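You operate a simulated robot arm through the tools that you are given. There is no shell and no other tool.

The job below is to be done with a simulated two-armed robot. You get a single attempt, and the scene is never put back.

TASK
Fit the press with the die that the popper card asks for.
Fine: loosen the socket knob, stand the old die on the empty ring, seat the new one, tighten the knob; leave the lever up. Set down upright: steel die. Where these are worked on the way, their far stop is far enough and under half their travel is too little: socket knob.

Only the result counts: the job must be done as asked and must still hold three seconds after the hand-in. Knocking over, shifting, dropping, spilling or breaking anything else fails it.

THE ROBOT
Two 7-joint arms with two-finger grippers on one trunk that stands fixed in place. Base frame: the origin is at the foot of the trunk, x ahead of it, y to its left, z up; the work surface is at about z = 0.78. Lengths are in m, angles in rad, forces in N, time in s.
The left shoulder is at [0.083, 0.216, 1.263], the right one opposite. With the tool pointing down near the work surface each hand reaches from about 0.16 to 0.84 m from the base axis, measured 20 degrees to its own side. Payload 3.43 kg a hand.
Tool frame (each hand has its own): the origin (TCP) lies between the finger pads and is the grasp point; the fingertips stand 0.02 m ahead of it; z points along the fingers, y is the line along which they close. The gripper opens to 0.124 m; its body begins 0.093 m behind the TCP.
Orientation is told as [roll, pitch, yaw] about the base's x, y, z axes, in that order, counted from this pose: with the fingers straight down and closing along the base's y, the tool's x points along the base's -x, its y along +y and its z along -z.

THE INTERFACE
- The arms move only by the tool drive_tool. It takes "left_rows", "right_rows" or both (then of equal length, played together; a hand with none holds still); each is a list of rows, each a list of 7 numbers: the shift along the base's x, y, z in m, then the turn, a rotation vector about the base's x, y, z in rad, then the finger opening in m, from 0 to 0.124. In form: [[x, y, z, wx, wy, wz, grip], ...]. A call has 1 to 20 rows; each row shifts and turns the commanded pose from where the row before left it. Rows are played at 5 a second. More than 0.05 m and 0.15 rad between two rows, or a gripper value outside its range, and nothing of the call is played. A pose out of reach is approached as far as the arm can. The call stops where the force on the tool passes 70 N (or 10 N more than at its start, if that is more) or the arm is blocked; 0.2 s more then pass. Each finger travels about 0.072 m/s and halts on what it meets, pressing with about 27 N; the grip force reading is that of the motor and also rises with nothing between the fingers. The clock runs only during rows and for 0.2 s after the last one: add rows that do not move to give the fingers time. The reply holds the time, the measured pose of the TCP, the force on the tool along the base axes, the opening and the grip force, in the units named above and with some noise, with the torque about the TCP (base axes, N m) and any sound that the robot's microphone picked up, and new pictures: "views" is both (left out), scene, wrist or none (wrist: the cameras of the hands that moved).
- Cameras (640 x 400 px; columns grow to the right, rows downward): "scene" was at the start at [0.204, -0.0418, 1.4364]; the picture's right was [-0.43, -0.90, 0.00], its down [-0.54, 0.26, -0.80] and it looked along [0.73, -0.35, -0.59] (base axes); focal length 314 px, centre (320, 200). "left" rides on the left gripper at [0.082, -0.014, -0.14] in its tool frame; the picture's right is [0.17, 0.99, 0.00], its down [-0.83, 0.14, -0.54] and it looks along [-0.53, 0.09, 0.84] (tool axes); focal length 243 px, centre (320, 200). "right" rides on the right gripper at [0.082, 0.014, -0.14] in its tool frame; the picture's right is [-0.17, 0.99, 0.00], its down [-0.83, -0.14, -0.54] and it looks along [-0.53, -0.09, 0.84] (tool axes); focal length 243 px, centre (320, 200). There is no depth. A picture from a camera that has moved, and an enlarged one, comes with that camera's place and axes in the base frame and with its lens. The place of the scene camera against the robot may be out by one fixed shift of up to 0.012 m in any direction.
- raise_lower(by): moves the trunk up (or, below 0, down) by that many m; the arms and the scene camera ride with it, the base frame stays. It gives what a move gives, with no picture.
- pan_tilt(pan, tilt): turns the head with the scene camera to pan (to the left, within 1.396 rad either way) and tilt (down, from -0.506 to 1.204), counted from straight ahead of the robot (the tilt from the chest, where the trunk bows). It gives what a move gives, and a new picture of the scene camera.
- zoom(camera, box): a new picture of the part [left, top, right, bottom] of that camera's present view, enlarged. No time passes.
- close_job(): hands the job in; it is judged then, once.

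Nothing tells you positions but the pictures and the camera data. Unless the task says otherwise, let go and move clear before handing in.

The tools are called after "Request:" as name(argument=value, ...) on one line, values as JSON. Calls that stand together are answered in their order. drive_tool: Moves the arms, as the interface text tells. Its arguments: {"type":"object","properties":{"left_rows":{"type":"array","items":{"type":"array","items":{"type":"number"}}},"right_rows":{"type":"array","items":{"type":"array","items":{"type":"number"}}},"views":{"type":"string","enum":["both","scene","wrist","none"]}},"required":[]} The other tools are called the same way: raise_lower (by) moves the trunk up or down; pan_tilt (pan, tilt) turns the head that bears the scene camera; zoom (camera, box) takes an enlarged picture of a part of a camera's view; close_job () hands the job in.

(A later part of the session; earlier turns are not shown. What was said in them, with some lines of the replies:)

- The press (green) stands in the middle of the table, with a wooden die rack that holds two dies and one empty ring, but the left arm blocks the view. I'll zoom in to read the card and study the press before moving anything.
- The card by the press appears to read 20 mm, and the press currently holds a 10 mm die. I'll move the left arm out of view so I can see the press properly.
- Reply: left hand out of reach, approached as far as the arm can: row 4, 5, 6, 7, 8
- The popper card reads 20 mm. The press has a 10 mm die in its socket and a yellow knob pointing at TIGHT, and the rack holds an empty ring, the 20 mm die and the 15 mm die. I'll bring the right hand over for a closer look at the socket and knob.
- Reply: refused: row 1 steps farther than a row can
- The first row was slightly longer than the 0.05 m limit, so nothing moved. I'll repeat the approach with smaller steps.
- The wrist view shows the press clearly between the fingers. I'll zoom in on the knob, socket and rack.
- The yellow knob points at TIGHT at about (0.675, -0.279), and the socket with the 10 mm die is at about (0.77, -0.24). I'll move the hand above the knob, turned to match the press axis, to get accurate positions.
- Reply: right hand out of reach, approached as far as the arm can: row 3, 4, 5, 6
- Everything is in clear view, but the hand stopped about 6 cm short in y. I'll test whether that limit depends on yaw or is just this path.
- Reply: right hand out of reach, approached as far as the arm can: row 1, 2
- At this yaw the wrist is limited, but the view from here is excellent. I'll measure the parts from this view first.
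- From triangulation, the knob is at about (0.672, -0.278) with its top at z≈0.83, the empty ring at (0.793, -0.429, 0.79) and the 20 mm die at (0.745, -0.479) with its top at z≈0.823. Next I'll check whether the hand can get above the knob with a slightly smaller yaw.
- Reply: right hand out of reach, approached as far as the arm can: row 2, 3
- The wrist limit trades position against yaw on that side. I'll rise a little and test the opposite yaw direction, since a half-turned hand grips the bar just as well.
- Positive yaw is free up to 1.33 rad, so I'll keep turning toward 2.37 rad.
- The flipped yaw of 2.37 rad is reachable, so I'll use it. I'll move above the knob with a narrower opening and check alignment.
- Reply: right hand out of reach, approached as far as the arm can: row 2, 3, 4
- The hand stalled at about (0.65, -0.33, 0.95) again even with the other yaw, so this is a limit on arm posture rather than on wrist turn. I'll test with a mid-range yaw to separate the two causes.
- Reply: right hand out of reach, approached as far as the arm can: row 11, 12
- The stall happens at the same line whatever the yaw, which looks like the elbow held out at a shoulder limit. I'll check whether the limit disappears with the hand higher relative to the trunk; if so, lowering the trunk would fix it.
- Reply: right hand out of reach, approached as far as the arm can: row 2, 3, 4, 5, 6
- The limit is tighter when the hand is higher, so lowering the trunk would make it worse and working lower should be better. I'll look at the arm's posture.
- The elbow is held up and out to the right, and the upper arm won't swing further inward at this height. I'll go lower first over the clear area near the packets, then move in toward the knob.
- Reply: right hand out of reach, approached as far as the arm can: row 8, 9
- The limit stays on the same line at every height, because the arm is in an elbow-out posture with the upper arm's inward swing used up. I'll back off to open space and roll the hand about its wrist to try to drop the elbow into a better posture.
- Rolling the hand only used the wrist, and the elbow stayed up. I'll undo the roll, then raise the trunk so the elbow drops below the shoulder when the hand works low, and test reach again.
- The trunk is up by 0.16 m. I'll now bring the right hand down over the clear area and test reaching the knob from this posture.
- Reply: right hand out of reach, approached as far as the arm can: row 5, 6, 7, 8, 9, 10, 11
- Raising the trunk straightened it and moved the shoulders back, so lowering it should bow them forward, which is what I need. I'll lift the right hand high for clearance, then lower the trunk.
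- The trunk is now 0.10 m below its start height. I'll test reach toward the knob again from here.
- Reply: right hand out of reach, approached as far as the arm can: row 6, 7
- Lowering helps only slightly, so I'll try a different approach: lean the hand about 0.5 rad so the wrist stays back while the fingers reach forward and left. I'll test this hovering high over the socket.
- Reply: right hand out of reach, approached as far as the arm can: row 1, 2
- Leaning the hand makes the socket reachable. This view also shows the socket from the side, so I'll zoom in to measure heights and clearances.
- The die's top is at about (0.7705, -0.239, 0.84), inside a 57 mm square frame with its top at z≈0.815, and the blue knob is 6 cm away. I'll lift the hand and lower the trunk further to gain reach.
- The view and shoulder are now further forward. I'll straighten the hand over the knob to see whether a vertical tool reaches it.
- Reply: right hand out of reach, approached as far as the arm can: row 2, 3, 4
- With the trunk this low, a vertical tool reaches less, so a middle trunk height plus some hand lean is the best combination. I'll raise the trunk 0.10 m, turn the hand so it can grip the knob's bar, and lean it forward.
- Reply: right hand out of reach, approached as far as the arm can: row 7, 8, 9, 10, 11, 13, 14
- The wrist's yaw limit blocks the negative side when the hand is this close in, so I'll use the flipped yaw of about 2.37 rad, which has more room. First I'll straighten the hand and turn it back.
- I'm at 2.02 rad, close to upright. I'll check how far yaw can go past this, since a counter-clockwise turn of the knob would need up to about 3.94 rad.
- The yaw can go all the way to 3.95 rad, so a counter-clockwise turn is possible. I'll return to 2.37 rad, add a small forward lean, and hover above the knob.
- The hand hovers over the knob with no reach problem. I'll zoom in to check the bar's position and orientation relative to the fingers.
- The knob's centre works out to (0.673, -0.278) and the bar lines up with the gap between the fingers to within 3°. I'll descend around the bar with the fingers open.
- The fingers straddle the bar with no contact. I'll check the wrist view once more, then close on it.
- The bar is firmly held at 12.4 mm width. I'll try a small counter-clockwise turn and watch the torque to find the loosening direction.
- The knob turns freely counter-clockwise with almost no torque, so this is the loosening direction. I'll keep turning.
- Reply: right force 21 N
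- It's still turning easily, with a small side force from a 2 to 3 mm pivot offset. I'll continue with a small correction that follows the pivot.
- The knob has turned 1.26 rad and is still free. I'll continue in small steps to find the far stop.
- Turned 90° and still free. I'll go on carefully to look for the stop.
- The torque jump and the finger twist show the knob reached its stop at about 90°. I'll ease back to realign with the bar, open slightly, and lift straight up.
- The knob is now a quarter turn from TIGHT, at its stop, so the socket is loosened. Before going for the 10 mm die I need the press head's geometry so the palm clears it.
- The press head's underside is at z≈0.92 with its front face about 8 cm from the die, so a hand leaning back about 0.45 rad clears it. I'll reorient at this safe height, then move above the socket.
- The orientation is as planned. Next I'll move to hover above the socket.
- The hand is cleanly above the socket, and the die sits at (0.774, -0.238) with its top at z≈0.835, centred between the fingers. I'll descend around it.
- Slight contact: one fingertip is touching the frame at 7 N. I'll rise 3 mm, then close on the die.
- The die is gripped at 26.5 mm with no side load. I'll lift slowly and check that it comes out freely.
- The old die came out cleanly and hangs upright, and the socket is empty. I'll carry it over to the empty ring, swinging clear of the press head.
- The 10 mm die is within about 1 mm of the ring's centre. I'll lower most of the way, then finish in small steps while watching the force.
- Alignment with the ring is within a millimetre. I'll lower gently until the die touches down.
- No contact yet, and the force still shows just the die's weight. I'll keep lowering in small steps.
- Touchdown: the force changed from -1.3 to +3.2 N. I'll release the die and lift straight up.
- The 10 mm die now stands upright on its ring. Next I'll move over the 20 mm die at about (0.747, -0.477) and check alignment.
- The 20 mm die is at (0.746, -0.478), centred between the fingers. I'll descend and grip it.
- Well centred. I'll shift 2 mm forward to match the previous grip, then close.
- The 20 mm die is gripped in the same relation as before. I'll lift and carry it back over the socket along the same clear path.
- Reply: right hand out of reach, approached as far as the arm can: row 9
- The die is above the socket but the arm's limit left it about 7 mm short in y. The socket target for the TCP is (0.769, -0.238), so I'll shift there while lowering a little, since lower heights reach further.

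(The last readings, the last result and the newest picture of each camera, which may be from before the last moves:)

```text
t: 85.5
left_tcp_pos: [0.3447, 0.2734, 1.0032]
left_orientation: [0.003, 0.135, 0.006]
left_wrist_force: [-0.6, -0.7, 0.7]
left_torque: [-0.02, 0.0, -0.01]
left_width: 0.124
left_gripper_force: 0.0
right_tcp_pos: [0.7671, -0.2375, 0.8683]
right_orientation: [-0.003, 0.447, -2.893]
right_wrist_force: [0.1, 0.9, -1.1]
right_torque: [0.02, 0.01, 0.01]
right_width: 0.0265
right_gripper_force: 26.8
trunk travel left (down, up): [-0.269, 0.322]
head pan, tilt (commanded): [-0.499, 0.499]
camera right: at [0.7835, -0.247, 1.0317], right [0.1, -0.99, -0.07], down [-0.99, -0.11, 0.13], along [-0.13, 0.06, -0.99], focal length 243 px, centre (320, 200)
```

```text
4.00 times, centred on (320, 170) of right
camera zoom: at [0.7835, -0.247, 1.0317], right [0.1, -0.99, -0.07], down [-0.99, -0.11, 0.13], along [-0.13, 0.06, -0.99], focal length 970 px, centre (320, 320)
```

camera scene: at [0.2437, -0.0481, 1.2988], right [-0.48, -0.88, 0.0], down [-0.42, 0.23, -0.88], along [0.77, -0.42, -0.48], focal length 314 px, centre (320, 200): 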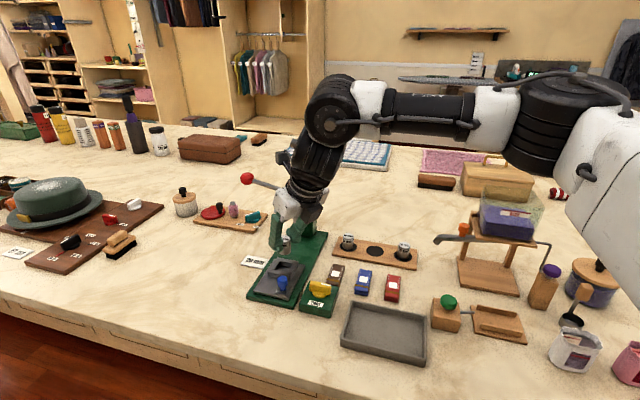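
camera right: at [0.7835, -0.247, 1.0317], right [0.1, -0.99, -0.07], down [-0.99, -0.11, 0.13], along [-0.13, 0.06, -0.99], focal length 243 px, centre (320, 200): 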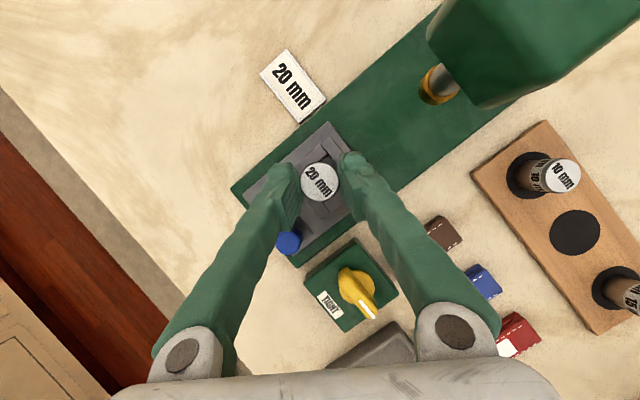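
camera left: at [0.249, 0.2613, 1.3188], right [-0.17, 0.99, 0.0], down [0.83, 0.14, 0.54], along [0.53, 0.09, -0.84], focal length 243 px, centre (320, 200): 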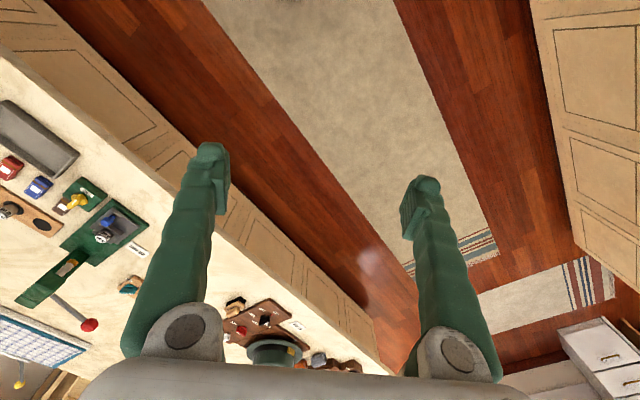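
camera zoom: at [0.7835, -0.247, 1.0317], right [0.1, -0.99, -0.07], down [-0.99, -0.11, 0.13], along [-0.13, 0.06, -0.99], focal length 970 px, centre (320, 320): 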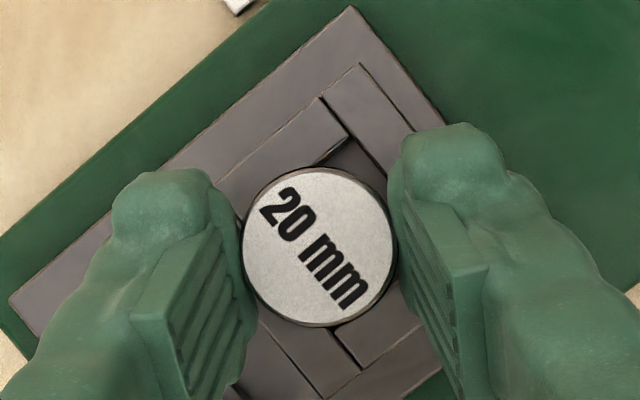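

The die is aligned with the socket to about 1 mm. I'll lower carefully into the frame in small steps.

Request:
drive_tool(right_rows=[[0.0004, -0.0004, -0.01, 0, 0, 0, 0.015], [0, 0, -0.006, 0, 0, 0, 0.015], [0, 0, -0.003, 0, 0, 0, 0.015]], views="wrist")

Request:
zoom(camera="right", box=[240, 120, 400, 220])

Request:
zoom(camera="scene", box=[230, 210, 350, 310])

```text
t: 86.3
left_tcp_pos: [0.3451, 0.2738, 1.0023]
left_orientation: [0.002, 0.136, 0.004]
left_wrist_force: [-0.8, -0.4, 0.8]
left_torque: [-0.01, -0.01, -0.01]
left_width: 0.1238
left_gripper_force: 0.1
right_tcp_pos: [0.7674, -0.2375, 0.8491]
right_orientation: [-0.002, 0.449, -2.894]
right_wrist_force: [-0.7, -0.1, -1.5]
right_torque: [0.02, 0.01, 0.02]
right_width: 0.0264
right_gripper_force: 26.3
trunk travel left (down, up): [-0.269, 0.322]
head pan, tilt (commanded): [-0.499, 0.499]
camera right: at [0.7835, -0.2481, 1.0123], right [0.1, -0.99, -0.07], down [-0.99, -0.11, 0.13], along [-0.13, 0.06, -0.99], focal length 243 px, centre (320, 200)
```

right: 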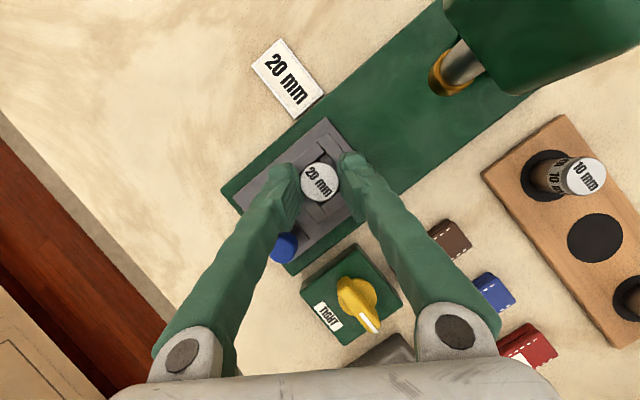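

```text
4.00 times, centred on (320, 170) of right
camera zoom: at [0.7835, -0.2481, 1.0123], right [0.1, -0.99, -0.07], down [-0.99, -0.11, 0.13], along [-0.13, 0.06, -0.99], focal length 970 px, centre (320, 320)
```

zoom: 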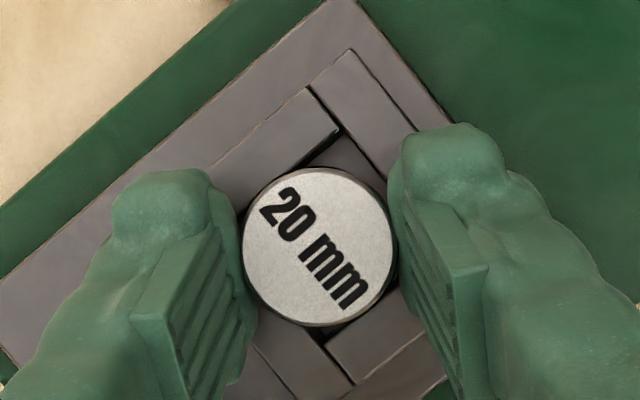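

```text
4.00 times, centred on (290, 260) of scene
camera zoom: at [0.2431, -0.048, 1.2989], right [-0.48, -0.88, 0.0], down [-0.42, 0.23, -0.88], along [0.77, -0.42, -0.48], focal length 1256 px, centre (440, -40)
```

zoom: 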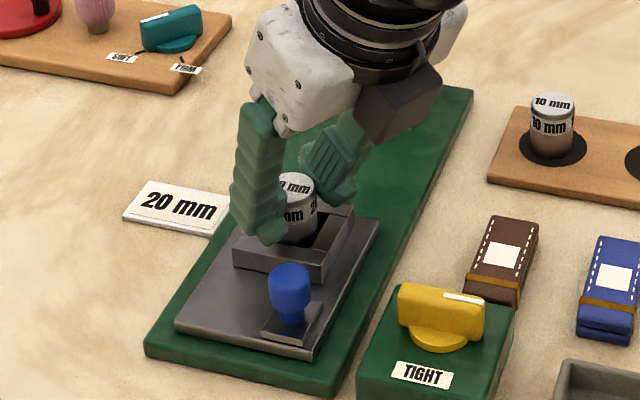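

No contact yet and the die is dropping into the opening. I'll continue down in 2 to 3 mm steps.

Request:
drive_tool(right_rows=[[0.0006, 0.0002, -0.003, 0, 0, 0, 0.015], [0, 0, -0.002, 0, 0, 0, 0.015]], views="none")

```text
t: 86.9
left_tcp_pos: [0.3451, 0.2731, 1.0024]
left_orientation: [0.002, 0.136, 0.007]
left_wrist_force: [-1.0, -0.8, -0.5]
left_torque: [0.02, 0.0, -0.01]
left_width: 0.124
left_gripper_force: 0.0
right_tcp_pos: [0.7677, -0.2368, 0.8444]
right_orientation: [-0.001, 0.448, -2.894]
right_wrist_force: [-0.6, -0.8, -0.9]
right_torque: [0.03, -0.03, 0.01]
right_width: 0.0261
right_gripper_force: 26.9
trunk travel left (down, up): [-0.269, 0.322]
head pan, tilt (commanded): [-0.499, 0.499]
```

Request:
drive_tool(right_rows=[[0, 0, -0.002, 0, 0, 0, 0.015], [0, 0, -0.0015, 0, 0, 0, 0.015]], views="wrist")

Request:
zoom(camera="right", box=[240, 120, 400, 220])

Request:
zoom(camera="scene", box=[230, 210, 350, 310])

```text
t: 87.5
left_tcp_pos: [0.3447, 0.2749, 1.0016]
left_orientation: [0.001, 0.138, 0.006]
left_wrist_force: [0.2, -0.4, 0.4]
left_torque: [-0.03, -0.01, -0.01]
left_width: 0.1239
left_gripper_force: 0.2
right_tcp_pos: [0.7686, -0.2359, 0.8414]
right_orientation: [-0.003, 0.451, -2.893]
right_wrist_force: [-0.3, -0.5, 1.7]
right_torque: [0.0, 0.03, -0.02]
right_width: 0.0264
right_gripper_force: 26.8
trunk travel left (down, up): [-0.269, 0.322]
head pan, tilt (commanded): [-0.499, 0.499]
camera right: at [0.7843, -0.2471, 1.0041], right [0.1, -0.99, -0.07], down [-0.99, -0.11, 0.12], along [-0.13, 0.06, -0.99], focal length 243 px, centre (320, 200)
```

right: 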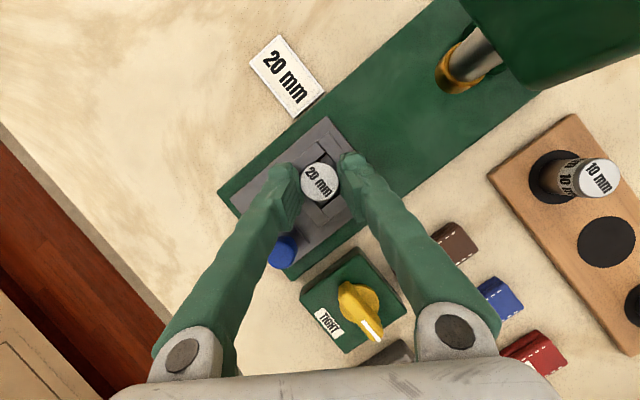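

```text
4.00 times, centred on (320, 170) of right
camera zoom: at [0.7843, -0.2471, 1.0041], right [0.1, -0.99, -0.07], down [-0.99, -0.11, 0.12], along [-0.13, 0.06, -0.99], focal length 970 px, centre (320, 320)
```

zoom: 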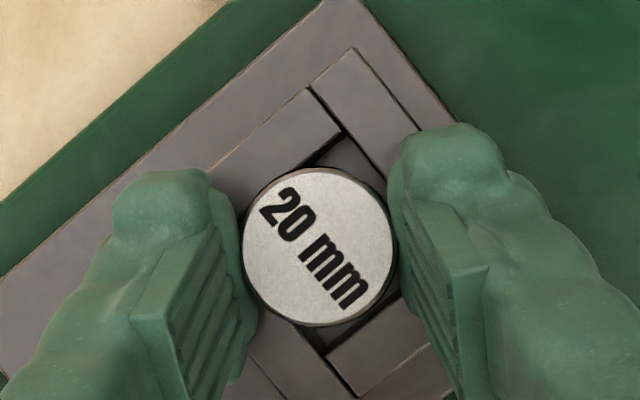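

```text
4.00 times, centred on (290, 260) of scene
camera zoom: at [0.2427, -0.0479, 1.299], right [-0.48, -0.88, 0.0], down [-0.42, 0.23, -0.88], along [0.77, -0.42, -0.48], focal length 1256 px, centre (440, -40)
```

zoom: 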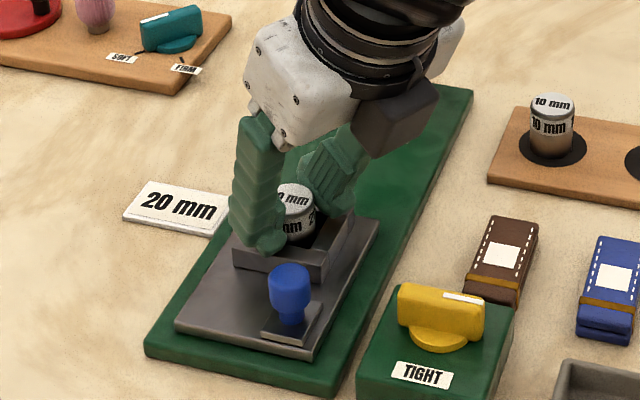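

First contact is at the expected seat height. I'll press 1.5 mm more to confirm the floor, then check.

Request:
drive_tool(right_rows=[[0, 0, -0.0015, 0, 0, 0, 0.015]], views="none")

```text
t: 87.9
left_tcp_pos: [0.3455, 0.2735, 1.0027]
left_orientation: [0.004, 0.136, 0.006]
left_wrist_force: [0.6, 0.2, 0.4]
left_torque: [0.02, 0.0, -0.02]
left_width: 0.1241
left_gripper_force: 0.1
right_tcp_pos: [0.7681, -0.2365, 0.8417]
right_orientation: [-0.002, 0.452, -2.893]
right_wrist_force: [0.3, -3.5, 6.9]
right_torque: [-0.08, 0.0, -0.01]
right_width: 0.0266
right_gripper_force: 27.4
trunk travel left (down, up): [-0.269, 0.322]
head pan, tilt (commanded): [-0.499, 0.499]
```

The floor contact is at z≈0.841, exactly where the seat should be. I'll release and lift straight up.

Request:
drive_tool(right_rows=[[0, 0, 0, 0, 0, 0, 0.03], [0, 0, 0, 0, 0, 0, 0.038], [0, 0, 0, 0, 0, 0, 0.042], [0, 0, 0.005, 0, 0, 0, 0.042], [0, 0, 0.02, 0, 0, 0, 0.042], [0, 0, 0.03, 0, 0, 0, 0.042], [0, 0, 0, 0, 0, 0, 0.042]], views="both")

Request:
zoom(camera="right", box=[240, 120, 400, 220])

Request:
zoom(camera="scene", box=[230, 210, 350, 310])

```text
t: 89.5
left_tcp_pos: [0.3467, 0.2737, 1.0021]
left_orientation: [0.001, 0.138, 0.005]
left_wrist_force: [-0.5, 0.4, 0.4]
left_torque: [0.02, 0.0, -0.03]
left_width: 0.1239
left_gripper_force: 0.0
right_tcp_pos: [0.7672, -0.2371, 0.8943]
right_orientation: [-0.004, 0.447, -2.895]
right_wrist_force: [0.2, -0.6, -0.7]
right_torque: [-0.03, 0.02, -0.01]
right_width: 0.0422
right_gripper_force: 0.0
trunk travel left (down, up): [-0.269, 0.322]
head pan, tilt (commanded): [-0.499, 0.499]
camera scene: at [0.2434, -0.0481, 1.2988], right [-0.48, -0.88, 0.0], down [-0.42, 0.23, -0.88], along [0.77, -0.42, -0.48], focal length 314 px, centre (320, 200)
camera right: at [0.7834, -0.2486, 1.0569], right [0.1, -0.99, -0.07], down [-0.99, -0.11, 0.13], along [-0.13, 0.06, -0.99], focal length 243 px, centre (320, 200)
```

scene: 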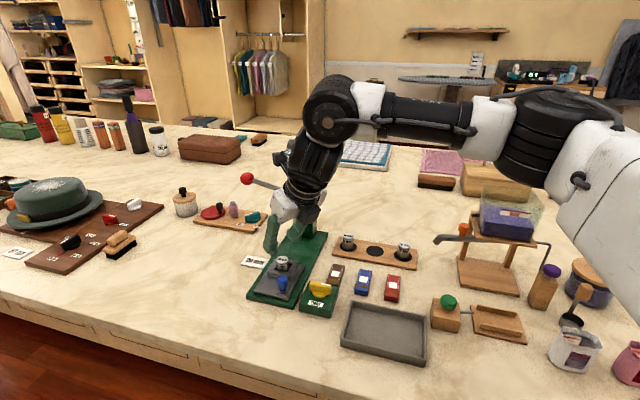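
right: 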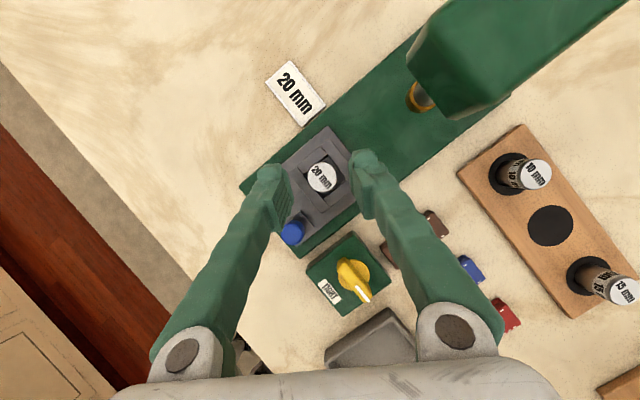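

```text
4.00 times, centred on (320, 170) of right
camera zoom: at [0.7834, -0.2486, 1.0569], right [0.1, -0.99, -0.07], down [-0.99, -0.11, 0.13], along [-0.13, 0.06, -0.99], focal length 970 px, centre (320, 320)
```

zoom: 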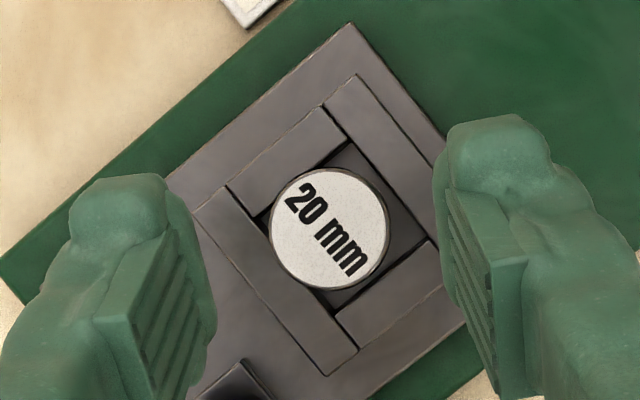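

```text
4.00 times, centred on (290, 260) of scene
camera zoom: at [0.2434, -0.0481, 1.2988], right [-0.48, -0.88, 0.0], down [-0.42, 0.23, -0.88], along [0.77, -0.42, -0.48], focal length 1256 px, centre (440, -40)
```

zoom: 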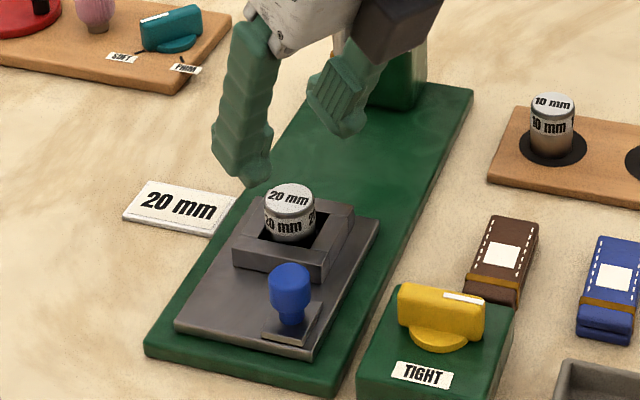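

The 20 mm die is seated upright in the socket. Next I'll return to the knob, reversing the hand orientation I used before, to tighten it.

Request:
drive_tool(right_rows=[[0, 0, 0.03, 0, 0, 0, 0.042], [-0.03, -0.014, 0.02, 0, 0, 0, 0.035], [-0.032, -0.014, 0, 0, 0, 0, 0.035], [-0.031, -0.014, 0, 0, 0, 0, 0.035], [0, 0, 0, 0.1292, 0.0328, 0.0644, 0.035], [0, 0, 0, -0.0295, 0.1163, 0, 0.035], [0, 0, 0, -0.0295, 0.1163, 0, 0.035], [0, 0, 0, 0, 0, 0.1435, 0.035], [0, 0, 0, 0, 0, 0.1435, 0.035], [0, 0, 0, 0, 0, 0.1435, 0.035], [0, 0, 0, 0, 0, 0.1435, 0.035], [0, 0, 0, 0, 0, 0, 0.035]], views="both")

Request:
zoom(camera="right", box=[250, 100, 410, 220])

Request:
zoom(camera="scene", box=[230, 200, 390, 310])

```text
t: 92.1
left_tcp_pos: [0.3463, 0.2741, 1.0028]
left_orientation: [0.002, 0.137, 0.006]
left_wrist_force: [-0.1, 1.0, -0.6]
left_torque: [-0.02, -0.05, 0.01]
left_width: 0.124
left_gripper_force: 0.1
right_tcp_pos: [0.6698, -0.2808, 0.9444]
right_orientation: [-0.147, 0.209, -2.318]
right_wrist_force: [0.2, -0.4, 0.4]
right_torque: [-0.02, -0.02, 0.02]
right_width: 0.0351
right_gripper_force: 0.1
right hand out of reach, approached as far as the arm can: row 1
trunk travel left (down, up): [-0.269, 0.322]
head pan, tilt (commanded): [-0.499, 0.499]
camera scene: at [0.2426, -0.0479, 1.299], right [-0.48, -0.88, 0.0], down [-0.42, 0.23, -0.88], along [0.77, -0.42, -0.48], focal length 314 px, centre (320, 200)
camera right: at [0.7309, -0.2674, 1.0958], right [0.63, -0.76, -0.18], down [-0.67, -0.64, 0.37], along [-0.39, -0.11, -0.91], focal length 243 px, centre (320, 200)
```

scene: 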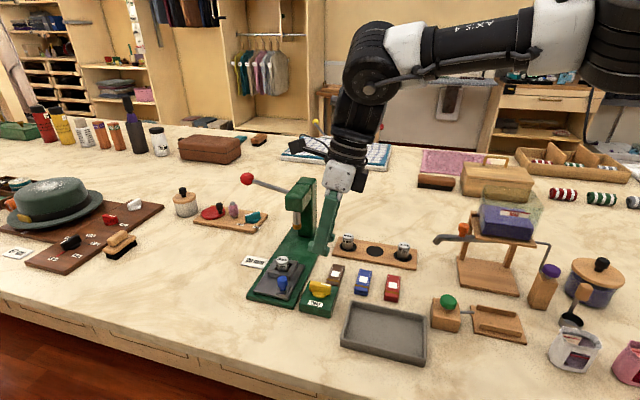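
right: 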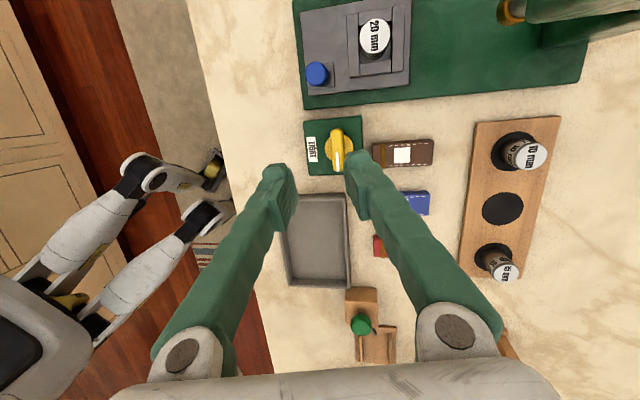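

```text
3.33 times, centred on (330, 160) of right
camera zoom: at [0.7309, -0.2674, 1.0958], right [0.63, -0.76, -0.18], down [-0.67, -0.64, 0.37], along [-0.39, -0.11, -0.91], focal length 809 px, centre (287, 333)
```

zoom: 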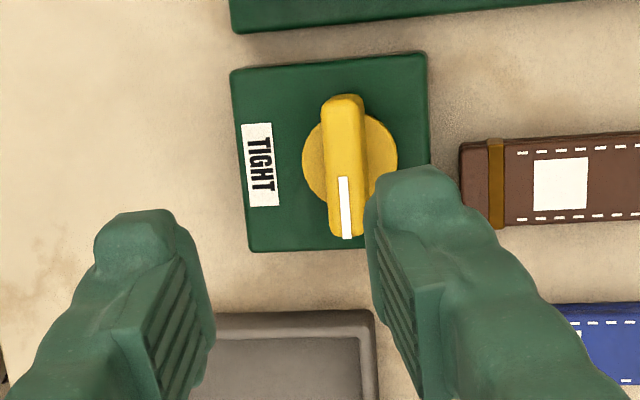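

```text
3.64 times, centred on (310, 255) of scene
camera zoom: at [0.2426, -0.0479, 1.299], right [-0.48, -0.88, 0.0], down [-0.42, 0.23, -0.88], along [0.77, -0.42, -0.48], focal length 1142 px, centre (356, 0)
```

zoom: 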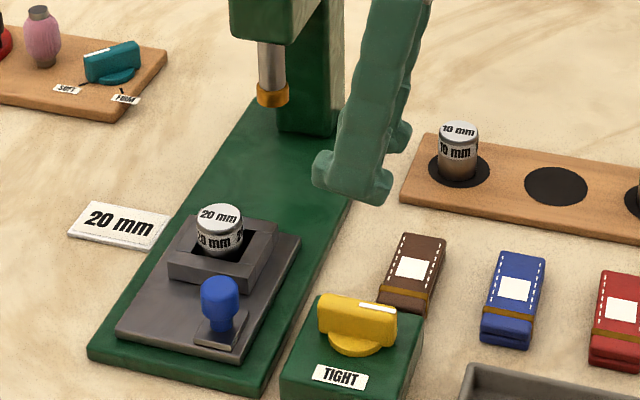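

The knob's bar is centred at (0.673, -0.277), pointing a quarter turn away from TIGHT. I'll align the yaw by -0.09 rad and descend around it with a narrow opening.

Request:
drive_tool(right_rows=[[0.0026, -0.0004, -0.03, 0, 0, -0.09, 0.032], [0, 0, -0.03, 0, 0, 0, 0.032], [0, 0, -0.025, 0, 0, 0, 0.032], [0, 0, 0, 0, 0, 0, 0.032]], views="wrist")

Request:
zoom(camera="right", box=[250, 120, 410, 220])

Request:
zoom(camera="scene", box=[240, 210, 400, 310])

```text
t: 93.1
left_tcp_pos: [0.3464, 0.2739, 1.0025]
left_orientation: [0.003, 0.137, 0.005]
left_wrist_force: [-0.2, -0.4, -0.6]
left_torque: [0.04, 0.0, -0.01]
left_width: 0.1239
left_gripper_force: 0.0
right_tcp_pos: [0.6723, -0.2841, 0.8584]
right_orientation: [-0.148, 0.207, -2.409]
right_wrist_force: [-1.2, 0.5, -0.2]
right_torque: [0.0, -0.02, 0.0]
right_width: 0.0321
right_gripper_force: 0.0
trunk travel left (down, up): [-0.269, 0.322]
head pan, tilt (commanded): [-0.499, 0.499]
camera right: at [0.7344, -0.2747, 1.0096], right [0.55, -0.81, -0.18], down [-0.73, -0.58, 0.37], along [-0.4, -0.08, -0.91], focal length 243 px, centre (320, 200)
```

right: 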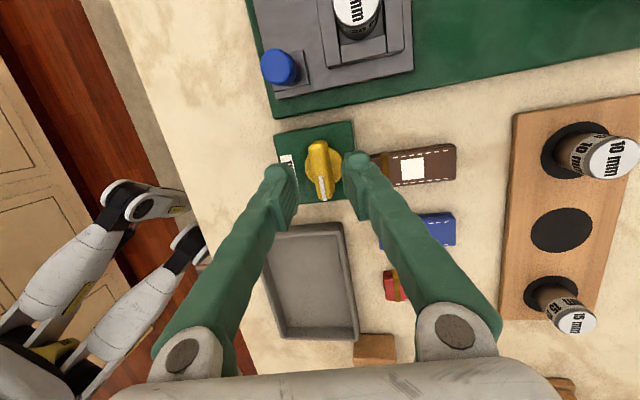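

```text
4.00 times, centred on (330, 170) of right
camera zoom: at [0.7344, -0.2747, 1.0096], right [0.55, -0.81, -0.18], down [-0.73, -0.58, 0.37], along [-0.4, -0.08, -0.91], focal length 970 px, centre (280, 320)
```

zoom: 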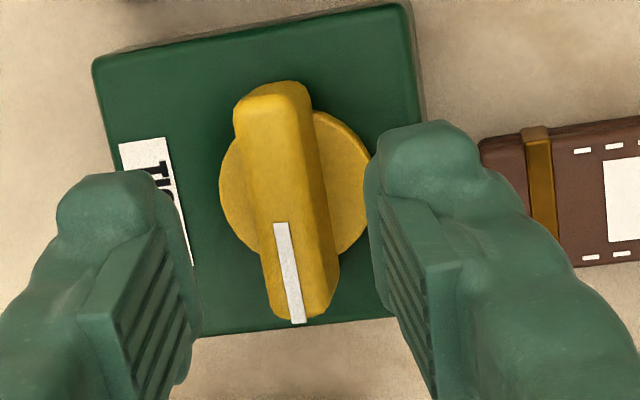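

```text
4.00 times, centred on (320, 260) of scene
camera zoom: at [0.2426, -0.0477, 1.2991], right [-0.48, -0.88, 0.0], down [-0.42, 0.23, -0.88], along [0.77, -0.42, -0.48], focal length 1256 px, centre (320, -40)
```

zoom: 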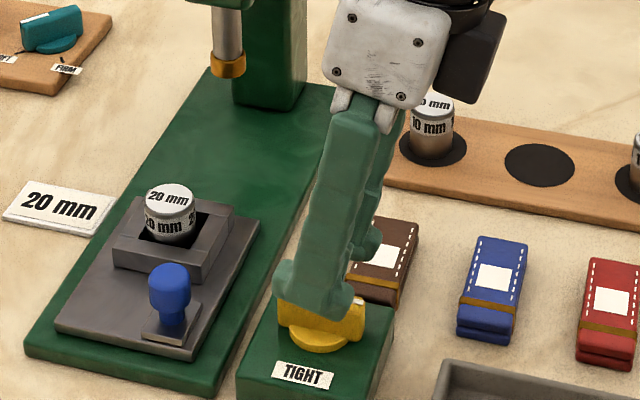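

The bar is well centred and aligned. I'll go down the last 2 cm and close.

Request:
drive_tool(right_rows=[[0, 0.0015, -0.012, 0, 0, 0, 0.032], [0, 0.001, -0.011, 0, 0, 0, 0.032], [0, 0, 0, 0, 0, 0, 0.02], [0, 0, 0, 0, 0, 0, 0.005], [0, 0, 0, 0, 0, 0, 0.005], [0, 0, 0, 0, 0, 0, 0.005]], views="wrist")

Request:
zoom(camera="right", box=[250, 120, 410, 220])

```text
t: 94.5
left_tcp_pos: [0.3462, 0.274, 1.0019]
left_orientation: [0.002, 0.136, 0.007]
left_wrist_force: [0.0, -0.4, 0.0]
left_torque: [0.02, -0.01, 0.01]
left_width: 0.1237
left_gripper_force: 0.1
right_tcp_pos: [0.672, -0.2787, 0.8355]
right_orientation: [-0.151, 0.206, -2.407]
right_wrist_force: [-9.9, 15.2, -7.5]
right_torque: [0.35, -0.36, 0.02]
right_width: 0.0123
right_gripper_force: 45.0
trunk travel left (down, up): [-0.269, 0.322]
head pan, tilt (commanded): [-0.499, 0.499]
camera right: at [0.7349, -0.27, 0.9872], right [0.56, -0.81, -0.18], down [-0.73, -0.58, 0.37], along [-0.4, -0.08, -0.91], focal length 243 px, centre (320, 200)
```

right: 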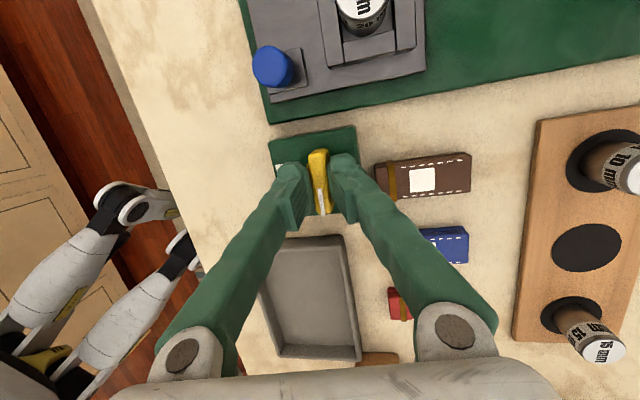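

```text
4.00 times, centred on (330, 170) of right
camera zoom: at [0.7349, -0.27, 0.9872], right [0.56, -0.81, -0.18], down [-0.73, -0.58, 0.37], along [-0.4, -0.08, -0.91], focal length 970 px, centre (280, 320)
```

zoom: 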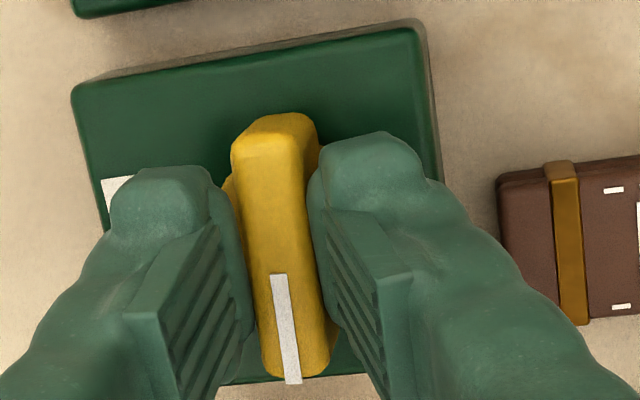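

The bar is gripped. I'll relieve the side load slightly and start turning clockwise toward TIGHT.

Request:
drive_tool(right_rows=[[-0.0008, 0.0012, 0, 0, 0, -0.08, 0.005], [0, 0, 0, 0, 0, -0.1, 0.005], [0, 0, 0, 0, 0, -0.1, 0.005], [0, 0, 0, 0, 0, -0.1, 0.005]], views="none")

```text
t: 95.5
left_tcp_pos: [0.3456, 0.2742, 1.0023]
left_orientation: [0.002, 0.136, 0.007]
left_wrist_force: [-0.3, -0.6, 0.5]
left_torque: [-0.01, 0.01, -0.01]
left_width: 0.1239
left_gripper_force: 0.0
right_tcp_pos: [0.6731, -0.2796, 0.8358]
right_orientation: [-0.148, 0.207, -2.79]
right_wrist_force: [-11.7, 10.2, -7.2]
right_torque: [-0.05, -0.08, 0.04]
right_width: 0.0121
right_gripper_force: 45.3
trunk travel left (down, up): [-0.269, 0.322]
head pan, tilt (commanded): [-0.499, 0.499]
```

Turning smoothly with low torque. I'll continue with small corrections.

Request:
drive_tool(right_rows=[[-0.001, 0.0008, 0, 0, 0, -0.1, 0.005], [-0.0003, 0, 0, 0, 0, -0.1, 0.005], [-0.0003, 0, 0, 0, 0, -0.1, 0.005], [-0.0003, 0.0002, 0, 0, 0, -0.1, 0.005], [-0.0003, 0.0002, 0, 0, 0, -0.1, 0.005]], views="wrist")

Request:
zoom(camera="right", box=[250, 120, 410, 220])

```text
t: 96.7
left_tcp_pos: [0.3456, 0.274, 1.0022]
left_orientation: [0.001, 0.138, 0.005]
left_wrist_force: [0.1, -0.5, 0.1]
left_torque: [0.02, -0.02, 0.0]
left_width: 0.1239
left_gripper_force: 0.1
right_tcp_pos: [0.6713, -0.2786, 0.8362]
right_orientation: [-0.147, 0.208, 2.993]
right_wrist_force: [-6.5, 3.9, -12.4]
right_torque: [-0.16, 0.08, 0.03]
right_width: 0.0125
right_gripper_force: 45.7
trunk travel left (down, up): [-0.269, 0.322]
head pan, tilt (commanded): [-0.499, 0.499]
camera right: at [0.7177, -0.3202, 0.9874], right [-0.28, -0.94, -0.18], down [-0.91, 0.2, 0.37], along [-0.32, 0.26, -0.91], focal length 243 px, centre (320, 200)
```

right: 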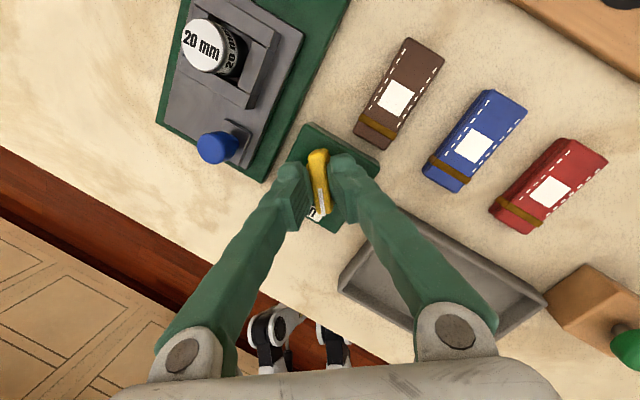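

```text
4.00 times, centred on (330, 170) of right
camera zoom: at [0.7177, -0.3202, 0.9874], right [-0.28, -0.94, -0.18], down [-0.91, 0.2, 0.37], along [-0.32, 0.26, -0.91], focal length 970 px, centre (280, 320)
```

zoom: 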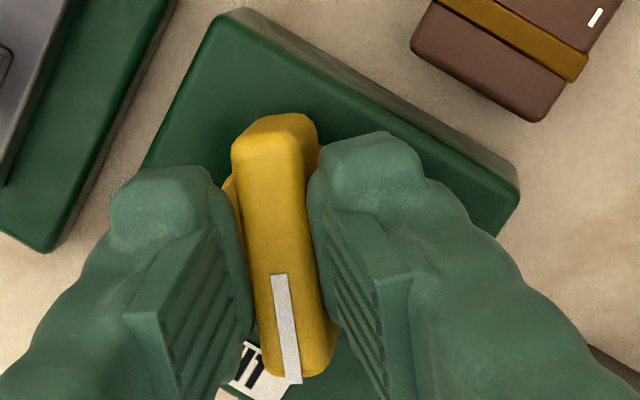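

More than halfway there. I'll continue toward TIGHT.

Request:
drive_tool(right_rows=[[-0.0006, 0.0004, -0.0008, 0, 0, -0.1, 0.005], [-0.0002, 0.0002, 0, 0, 0, -0.1, 0.005], [-0.0002, 0.0003, 0, 0, 0, -0.1, 0.005], [-0.0002, 0.0003, 0, 0, 0, -0.1, 0.005], [-0.0001, 0.0003, 0, 0, 0, -0.1, 0.005]], views="wrist")

Request:
zoom(camera="right", box=[250, 120, 410, 220])

```text
t: 97.9
left_tcp_pos: [0.3452, 0.2742, 1.0032]
left_orientation: [0.003, 0.137, 0.006]
left_wrist_force: [0.3, 0.1, -0.3]
left_torque: [-0.01, 0.0, 0.03]
left_width: 0.124
left_gripper_force: 0.0
right_tcp_pos: [0.6713, -0.2776, 0.8367]
right_orientation: [-0.15, 0.212, 2.492]
right_wrist_force: [2.3, -8.3, 3.4]
right_torque: [-0.32, 0.02, 0.01]
right_width: 0.0123
right_gripper_force: 45.1
trunk travel left (down, up): [-0.269, 0.322]
head pan, tilt (commanded): [-0.499, 0.499]
camera right: at [0.6909, -0.3364, 0.9876], right [-0.7, -0.7, -0.18], down [-0.7, 0.61, 0.37], along [-0.15, 0.38, -0.91], focal length 243 px, centre (320, 200)
```

right: 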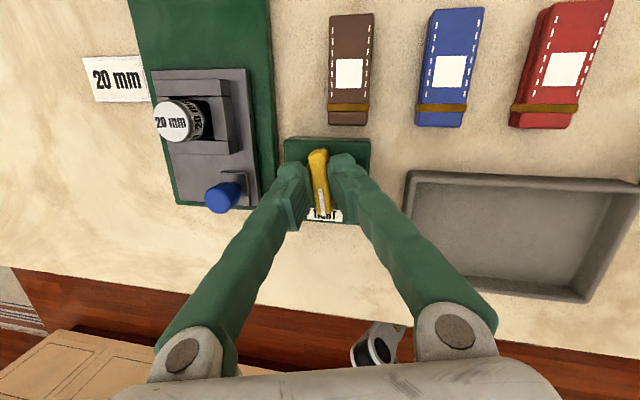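

```text
4.00 times, centred on (330, 170) of right
camera zoom: at [0.6909, -0.3364, 0.9876], right [-0.7, -0.7, -0.18], down [-0.7, 0.61, 0.37], along [-0.15, 0.38, -0.91], focal length 970 px, centre (280, 320)
```

zoom: 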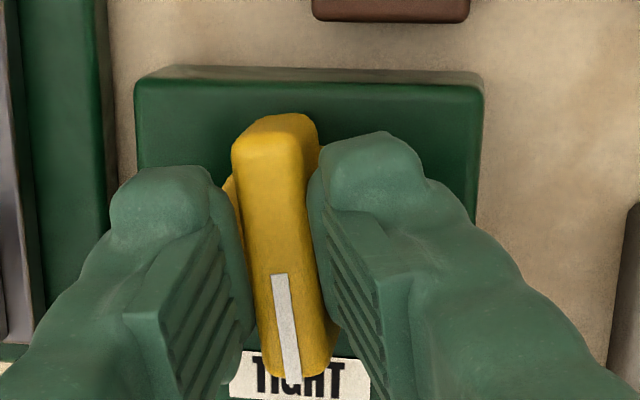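

Nearly at TIGHT. I'll take small steps until the stop pushes back.

Request:
drive_tool(right_rows=[[0.0002, -0.0004, 0, 0, 0, -0.07, 0.005], [0, 0, 0, 0, 0, -0.07, 0.005]], views="none")

```text
t: 98.5
left_tcp_pos: [0.3454, 0.2739, 1.0021]
left_orientation: [0.002, 0.136, 0.005]
left_wrist_force: [-0.3, -1.6, -0.2]
left_torque: [0.0, 0.02, 0.02]
left_width: 0.1238
left_gripper_force: 0.1
right_tcp_pos: [0.6712, -0.2773, 0.8367]
right_orientation: [-0.152, 0.208, 2.353]
right_wrist_force: [4.2, -6.2, 6.3]
right_torque: [-0.46, -0.15, 0.01]
right_width: 0.0124
right_gripper_force: 45.2
trunk travel left (down, up): [-0.269, 0.322]
head pan, tilt (commanded): [-0.499, 0.499]
```

Request:
drive_tool(right_rows=[[0, 0, 0, 0, 0, -0.05, 0.005], [0, 0, 0, 0, 0, -0.05, 0.005]], views="wrist")

Request:
zoom(camera="right", box=[250, 120, 410, 220])

```text
t: 99.1
left_tcp_pos: [0.3447, 0.2733, 1.0024]
left_orientation: [0.002, 0.136, 0.006]
left_wrist_force: [0.2, -0.8, 0.0]
left_torque: [0.0, 0.05, 0.03]
left_width: 0.1243
left_gripper_force: 0.1
right_tcp_pos: [0.6713, -0.2774, 0.8363]
right_orientation: [-0.153, 0.209, 2.254]
right_wrist_force: [6.4, -5.7, 14.1]
right_torque: [0.14, 0.42, 1.2]
right_width: 0.0133
right_gripper_force: 45.0
trunk travel left (down, up): [-0.269, 0.322]
head pan, tilt (commanded): [-0.499, 0.499]
camera right: at [0.6763, -0.3391, 0.9876], right [-0.84, -0.51, -0.18], down [-0.54, 0.76, 0.37], along [-0.05, 0.41, -0.91], focal length 243 px, centre (320, 200)
```

right: 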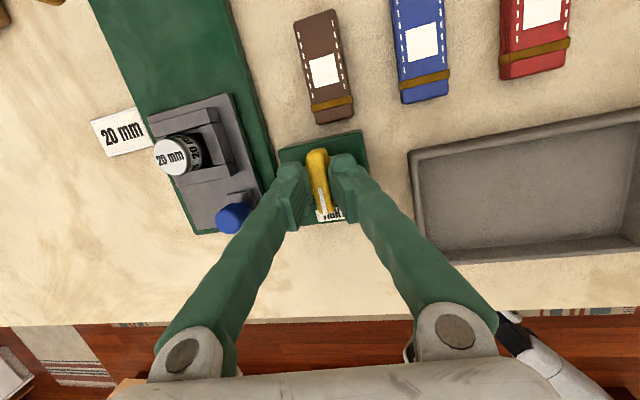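

```text
4.00 times, centred on (330, 170) of right
camera zoom: at [0.6763, -0.3391, 0.9876], right [-0.84, -0.51, -0.18], down [-0.54, 0.76, 0.37], along [-0.05, 0.41, -0.91], focal length 970 px, centre (280, 320)
```

zoom: 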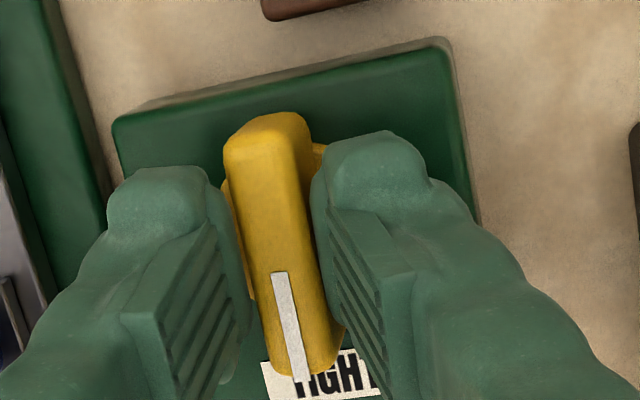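

The torque rose to +1.2 N·m as the knob reached its TIGHT stop. I'll open without turning back and lift straight off.

Request:
drive_tool(right_rows=[[0, 0, 0, 0, 0, 0, 0.025], [0, 0, 0, 0, 0, 0, 0.035], [0, 0, 0, 0, 0, 0, 0.04], [0, 0, 0.015, 0, 0, 0, 0.04], [0, 0, 0.03, 0, 0, 0, 0.04], [0, 0, 0.04, 0, 0, 0, 0.04], [0, 0, 0, 0, 0, 0, 0.04]], views="both")

Request:
zoom(camera="right", box=[250, 110, 410, 210])

Request:
zoom(camera="scene", box=[240, 210, 400, 310])

```text
t: 100.7
left_tcp_pos: [0.3455, 0.2738, 1.0024]
left_orientation: [0.003, 0.137, 0.006]
left_wrist_force: [0.4, 0.8, 0.6]
left_torque: [0.02, 0.0, 0.0]
left_width: 0.1242
left_gripper_force: 0.0
right_tcp_pos: [0.6701, -0.2776, 0.921]
right_orientation: [-0.148, 0.208, 2.254]
right_wrist_force: [0.7, -0.1, -0.9]
right_torque: [0.02, 0.04, 0.0]
right_width: 0.0401
right_gripper_force: 0.0
trunk travel left (down, up): [-0.269, 0.322]
head pan, tilt (commanded): [-0.499, 0.499]
camera scene: at [0.2435, -0.0482, 1.2988], right [-0.48, -0.88, 0.0], down [-0.42, 0.23, -0.88], along [0.77, -0.42, -0.48], focal length 314 px, centre (320, 200)
camera right: at [0.6766, -0.34, 1.0729], right [-0.84, -0.51, -0.18], down [-0.54, 0.76, 0.37], along [-0.06, 0.41, -0.91], focal length 243 px, centre (320, 200)
```

scene: 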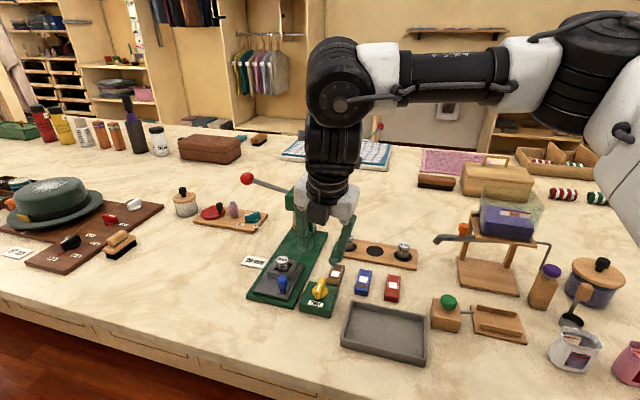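
right: 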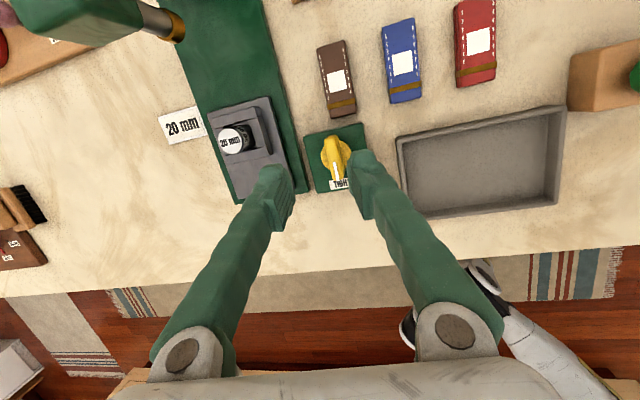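

```text
4.00 times, centred on (330, 160) of right
camera zoom: at [0.6766, -0.34, 1.0729], right [-0.84, -0.51, -0.18], down [-0.54, 0.76, 0.37], along [-0.06, 0.41, -0.91], focal length 970 px, centre (280, 360)
```

zoom: 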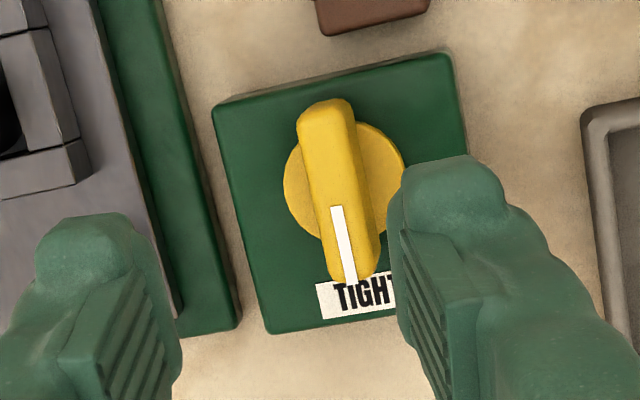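

```text
4.00 times, centred on (320, 260) of scene
camera zoom: at [0.2435, -0.0482, 1.2988], right [-0.48, -0.88, 0.0], down [-0.42, 0.23, -0.88], along [0.77, -0.42, -0.48], focal length 1256 px, centre (320, -40)
```

zoom: 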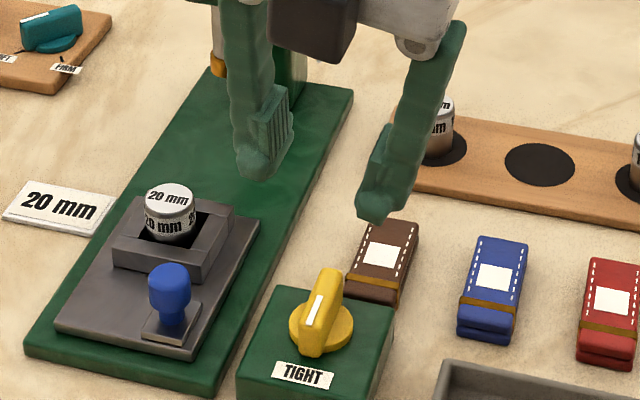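

The knob points at TIGHT again, just as at the start, and the 20 mm die is in the socket. I'll retract the hand up and away, then inspect the whole scene.

Request:
drive_tool(right_rows=[[0, 0, 0.04, 0, 0, 0, 0.04], [-0.01, -0.01, 0.04, 0, 0, 0, 0.04], [-0.03, -0.02, 0.03, 0, 0, 0, 0.04], [-0.035, -0.03, 0.01, 0, 0, 0, 0.04], [-0.035, -0.03, 0, 0, 0, 0, 0.04], [-0.03, -0.03, 0, 0, 0, 0, 0.04], [0, 0, 0, 0, 0, 0, 0.04]], views="both")

Request:
zoom(camera="scene", box=[230, 160, 430, 310])

Request:
zoom(camera="scene", box=[250, 230, 330, 300])

```text
t: 102.3
left_tcp_pos: [0.3471, 0.275, 1.0012]
left_orientation: [0.003, 0.139, 0.004]
left_wrist_force: [1.1, -0.2, 0.2]
left_torque: [-0.01, -0.02, 0.01]
left_width: 0.1241
left_gripper_force: 0.0
right_tcp_pos: [0.5295, -0.3961, 1.0377]
right_orientation: [-0.148, 0.21, 2.255]
right_wrist_force: [-0.4, 0.2, -0.2]
right_torque: [-0.04, -0.01, 0.03]
right_width: 0.0398
right_gripper_force: 0.1
trunk travel left (down, up): [-0.269, 0.322]
head pan, tilt (commanded): [-0.499, 0.499]
camera scene: at [0.244, -0.0472, 1.2987], right [-0.48, -0.88, 0.0], down [-0.42, 0.23, -0.88], along [0.77, -0.42, -0.48], focal length 314 px, centre (320, 200)
camera right: at [0.5354, -0.4587, 1.1886], right [-0.84, -0.51, -0.18], down [-0.54, 0.76, 0.37], along [-0.06, 0.41, -0.91], focal length 243 px, centre (320, 200)
```

scene: 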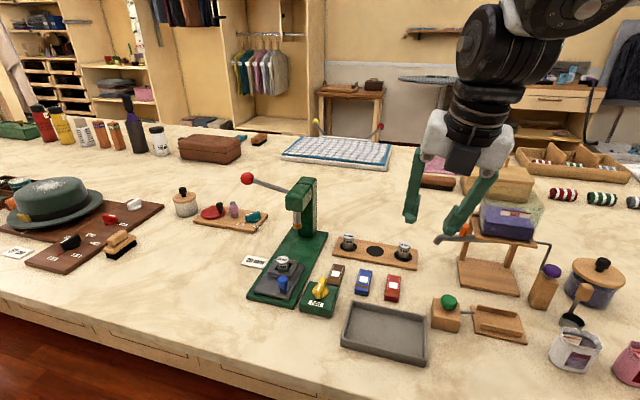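
right: 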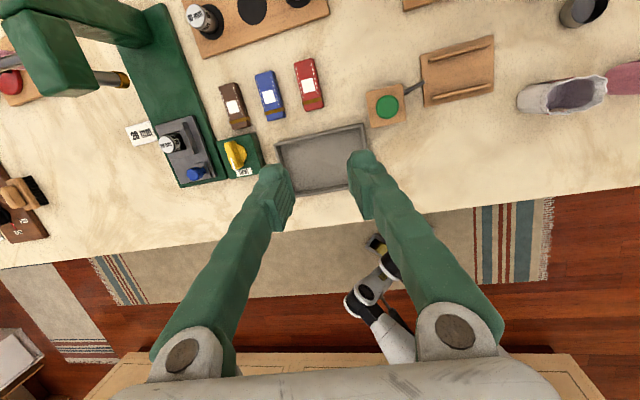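

```text
2.67 times, centred on (330, 235) of scene
camera zoom: at [0.244, -0.0472, 1.2987], right [-0.48, -0.88, 0.0], down [-0.42, 0.23, -0.88], along [0.77, -0.42, -0.48], focal length 837 px, centre (293, 107)
```

zoom: 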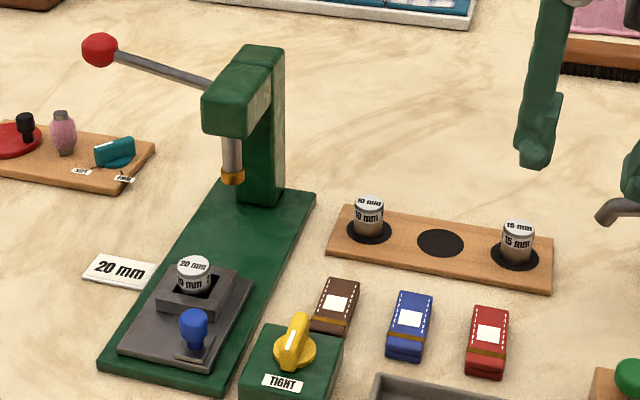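

```text
5.71 times, centred on (290, 265) of scene
camera zoom: at [0.244, -0.0472, 1.2987], right [-0.48, -0.88, 0.0], down [-0.42, 0.23, -0.88], along [0.77, -0.42, -0.48], focal length 1794 px, centre (491, -171)
```

zoom: 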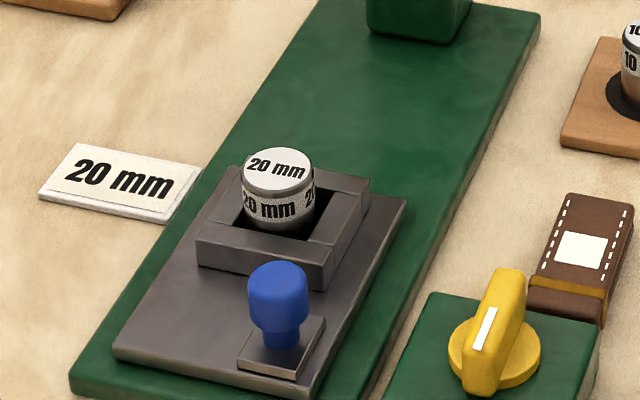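

The press holds the 20 mm die upright and fully down in its socket, and the knob is on TIGHT. The 10 mm die stands on the ring that was empty, and the lever is still up. Nothing else appears to have moved and the right hand is clear, so I'm handing the job in.

Request:
close_job()

```text
The job is handed in.
```

The press now holds the 20 mm die that the popper card asks for. I handed the job in with everything in place; no verdict came back with it.

- **Socket:** the 20 mm die stands upright on the socket floor. It is about 1–2 mm off centre, which the socket's clearance allows.
- **Knob:** I turned the yellow knob about a quarter turn to its far stop to loosen it. After seating the new die I turned it back until it met the TIGHT stop.
- **Old die:** the 10 mm die stands upright, centred on the ring that was empty.
- **Lever:** it is still up; I never touched it.

I saw nothing else moved or knocked over, and the right hand was clear before hand-in. The trunk is about 0.15 m lower than at the start, because the right arm could not reach the press otherwise.
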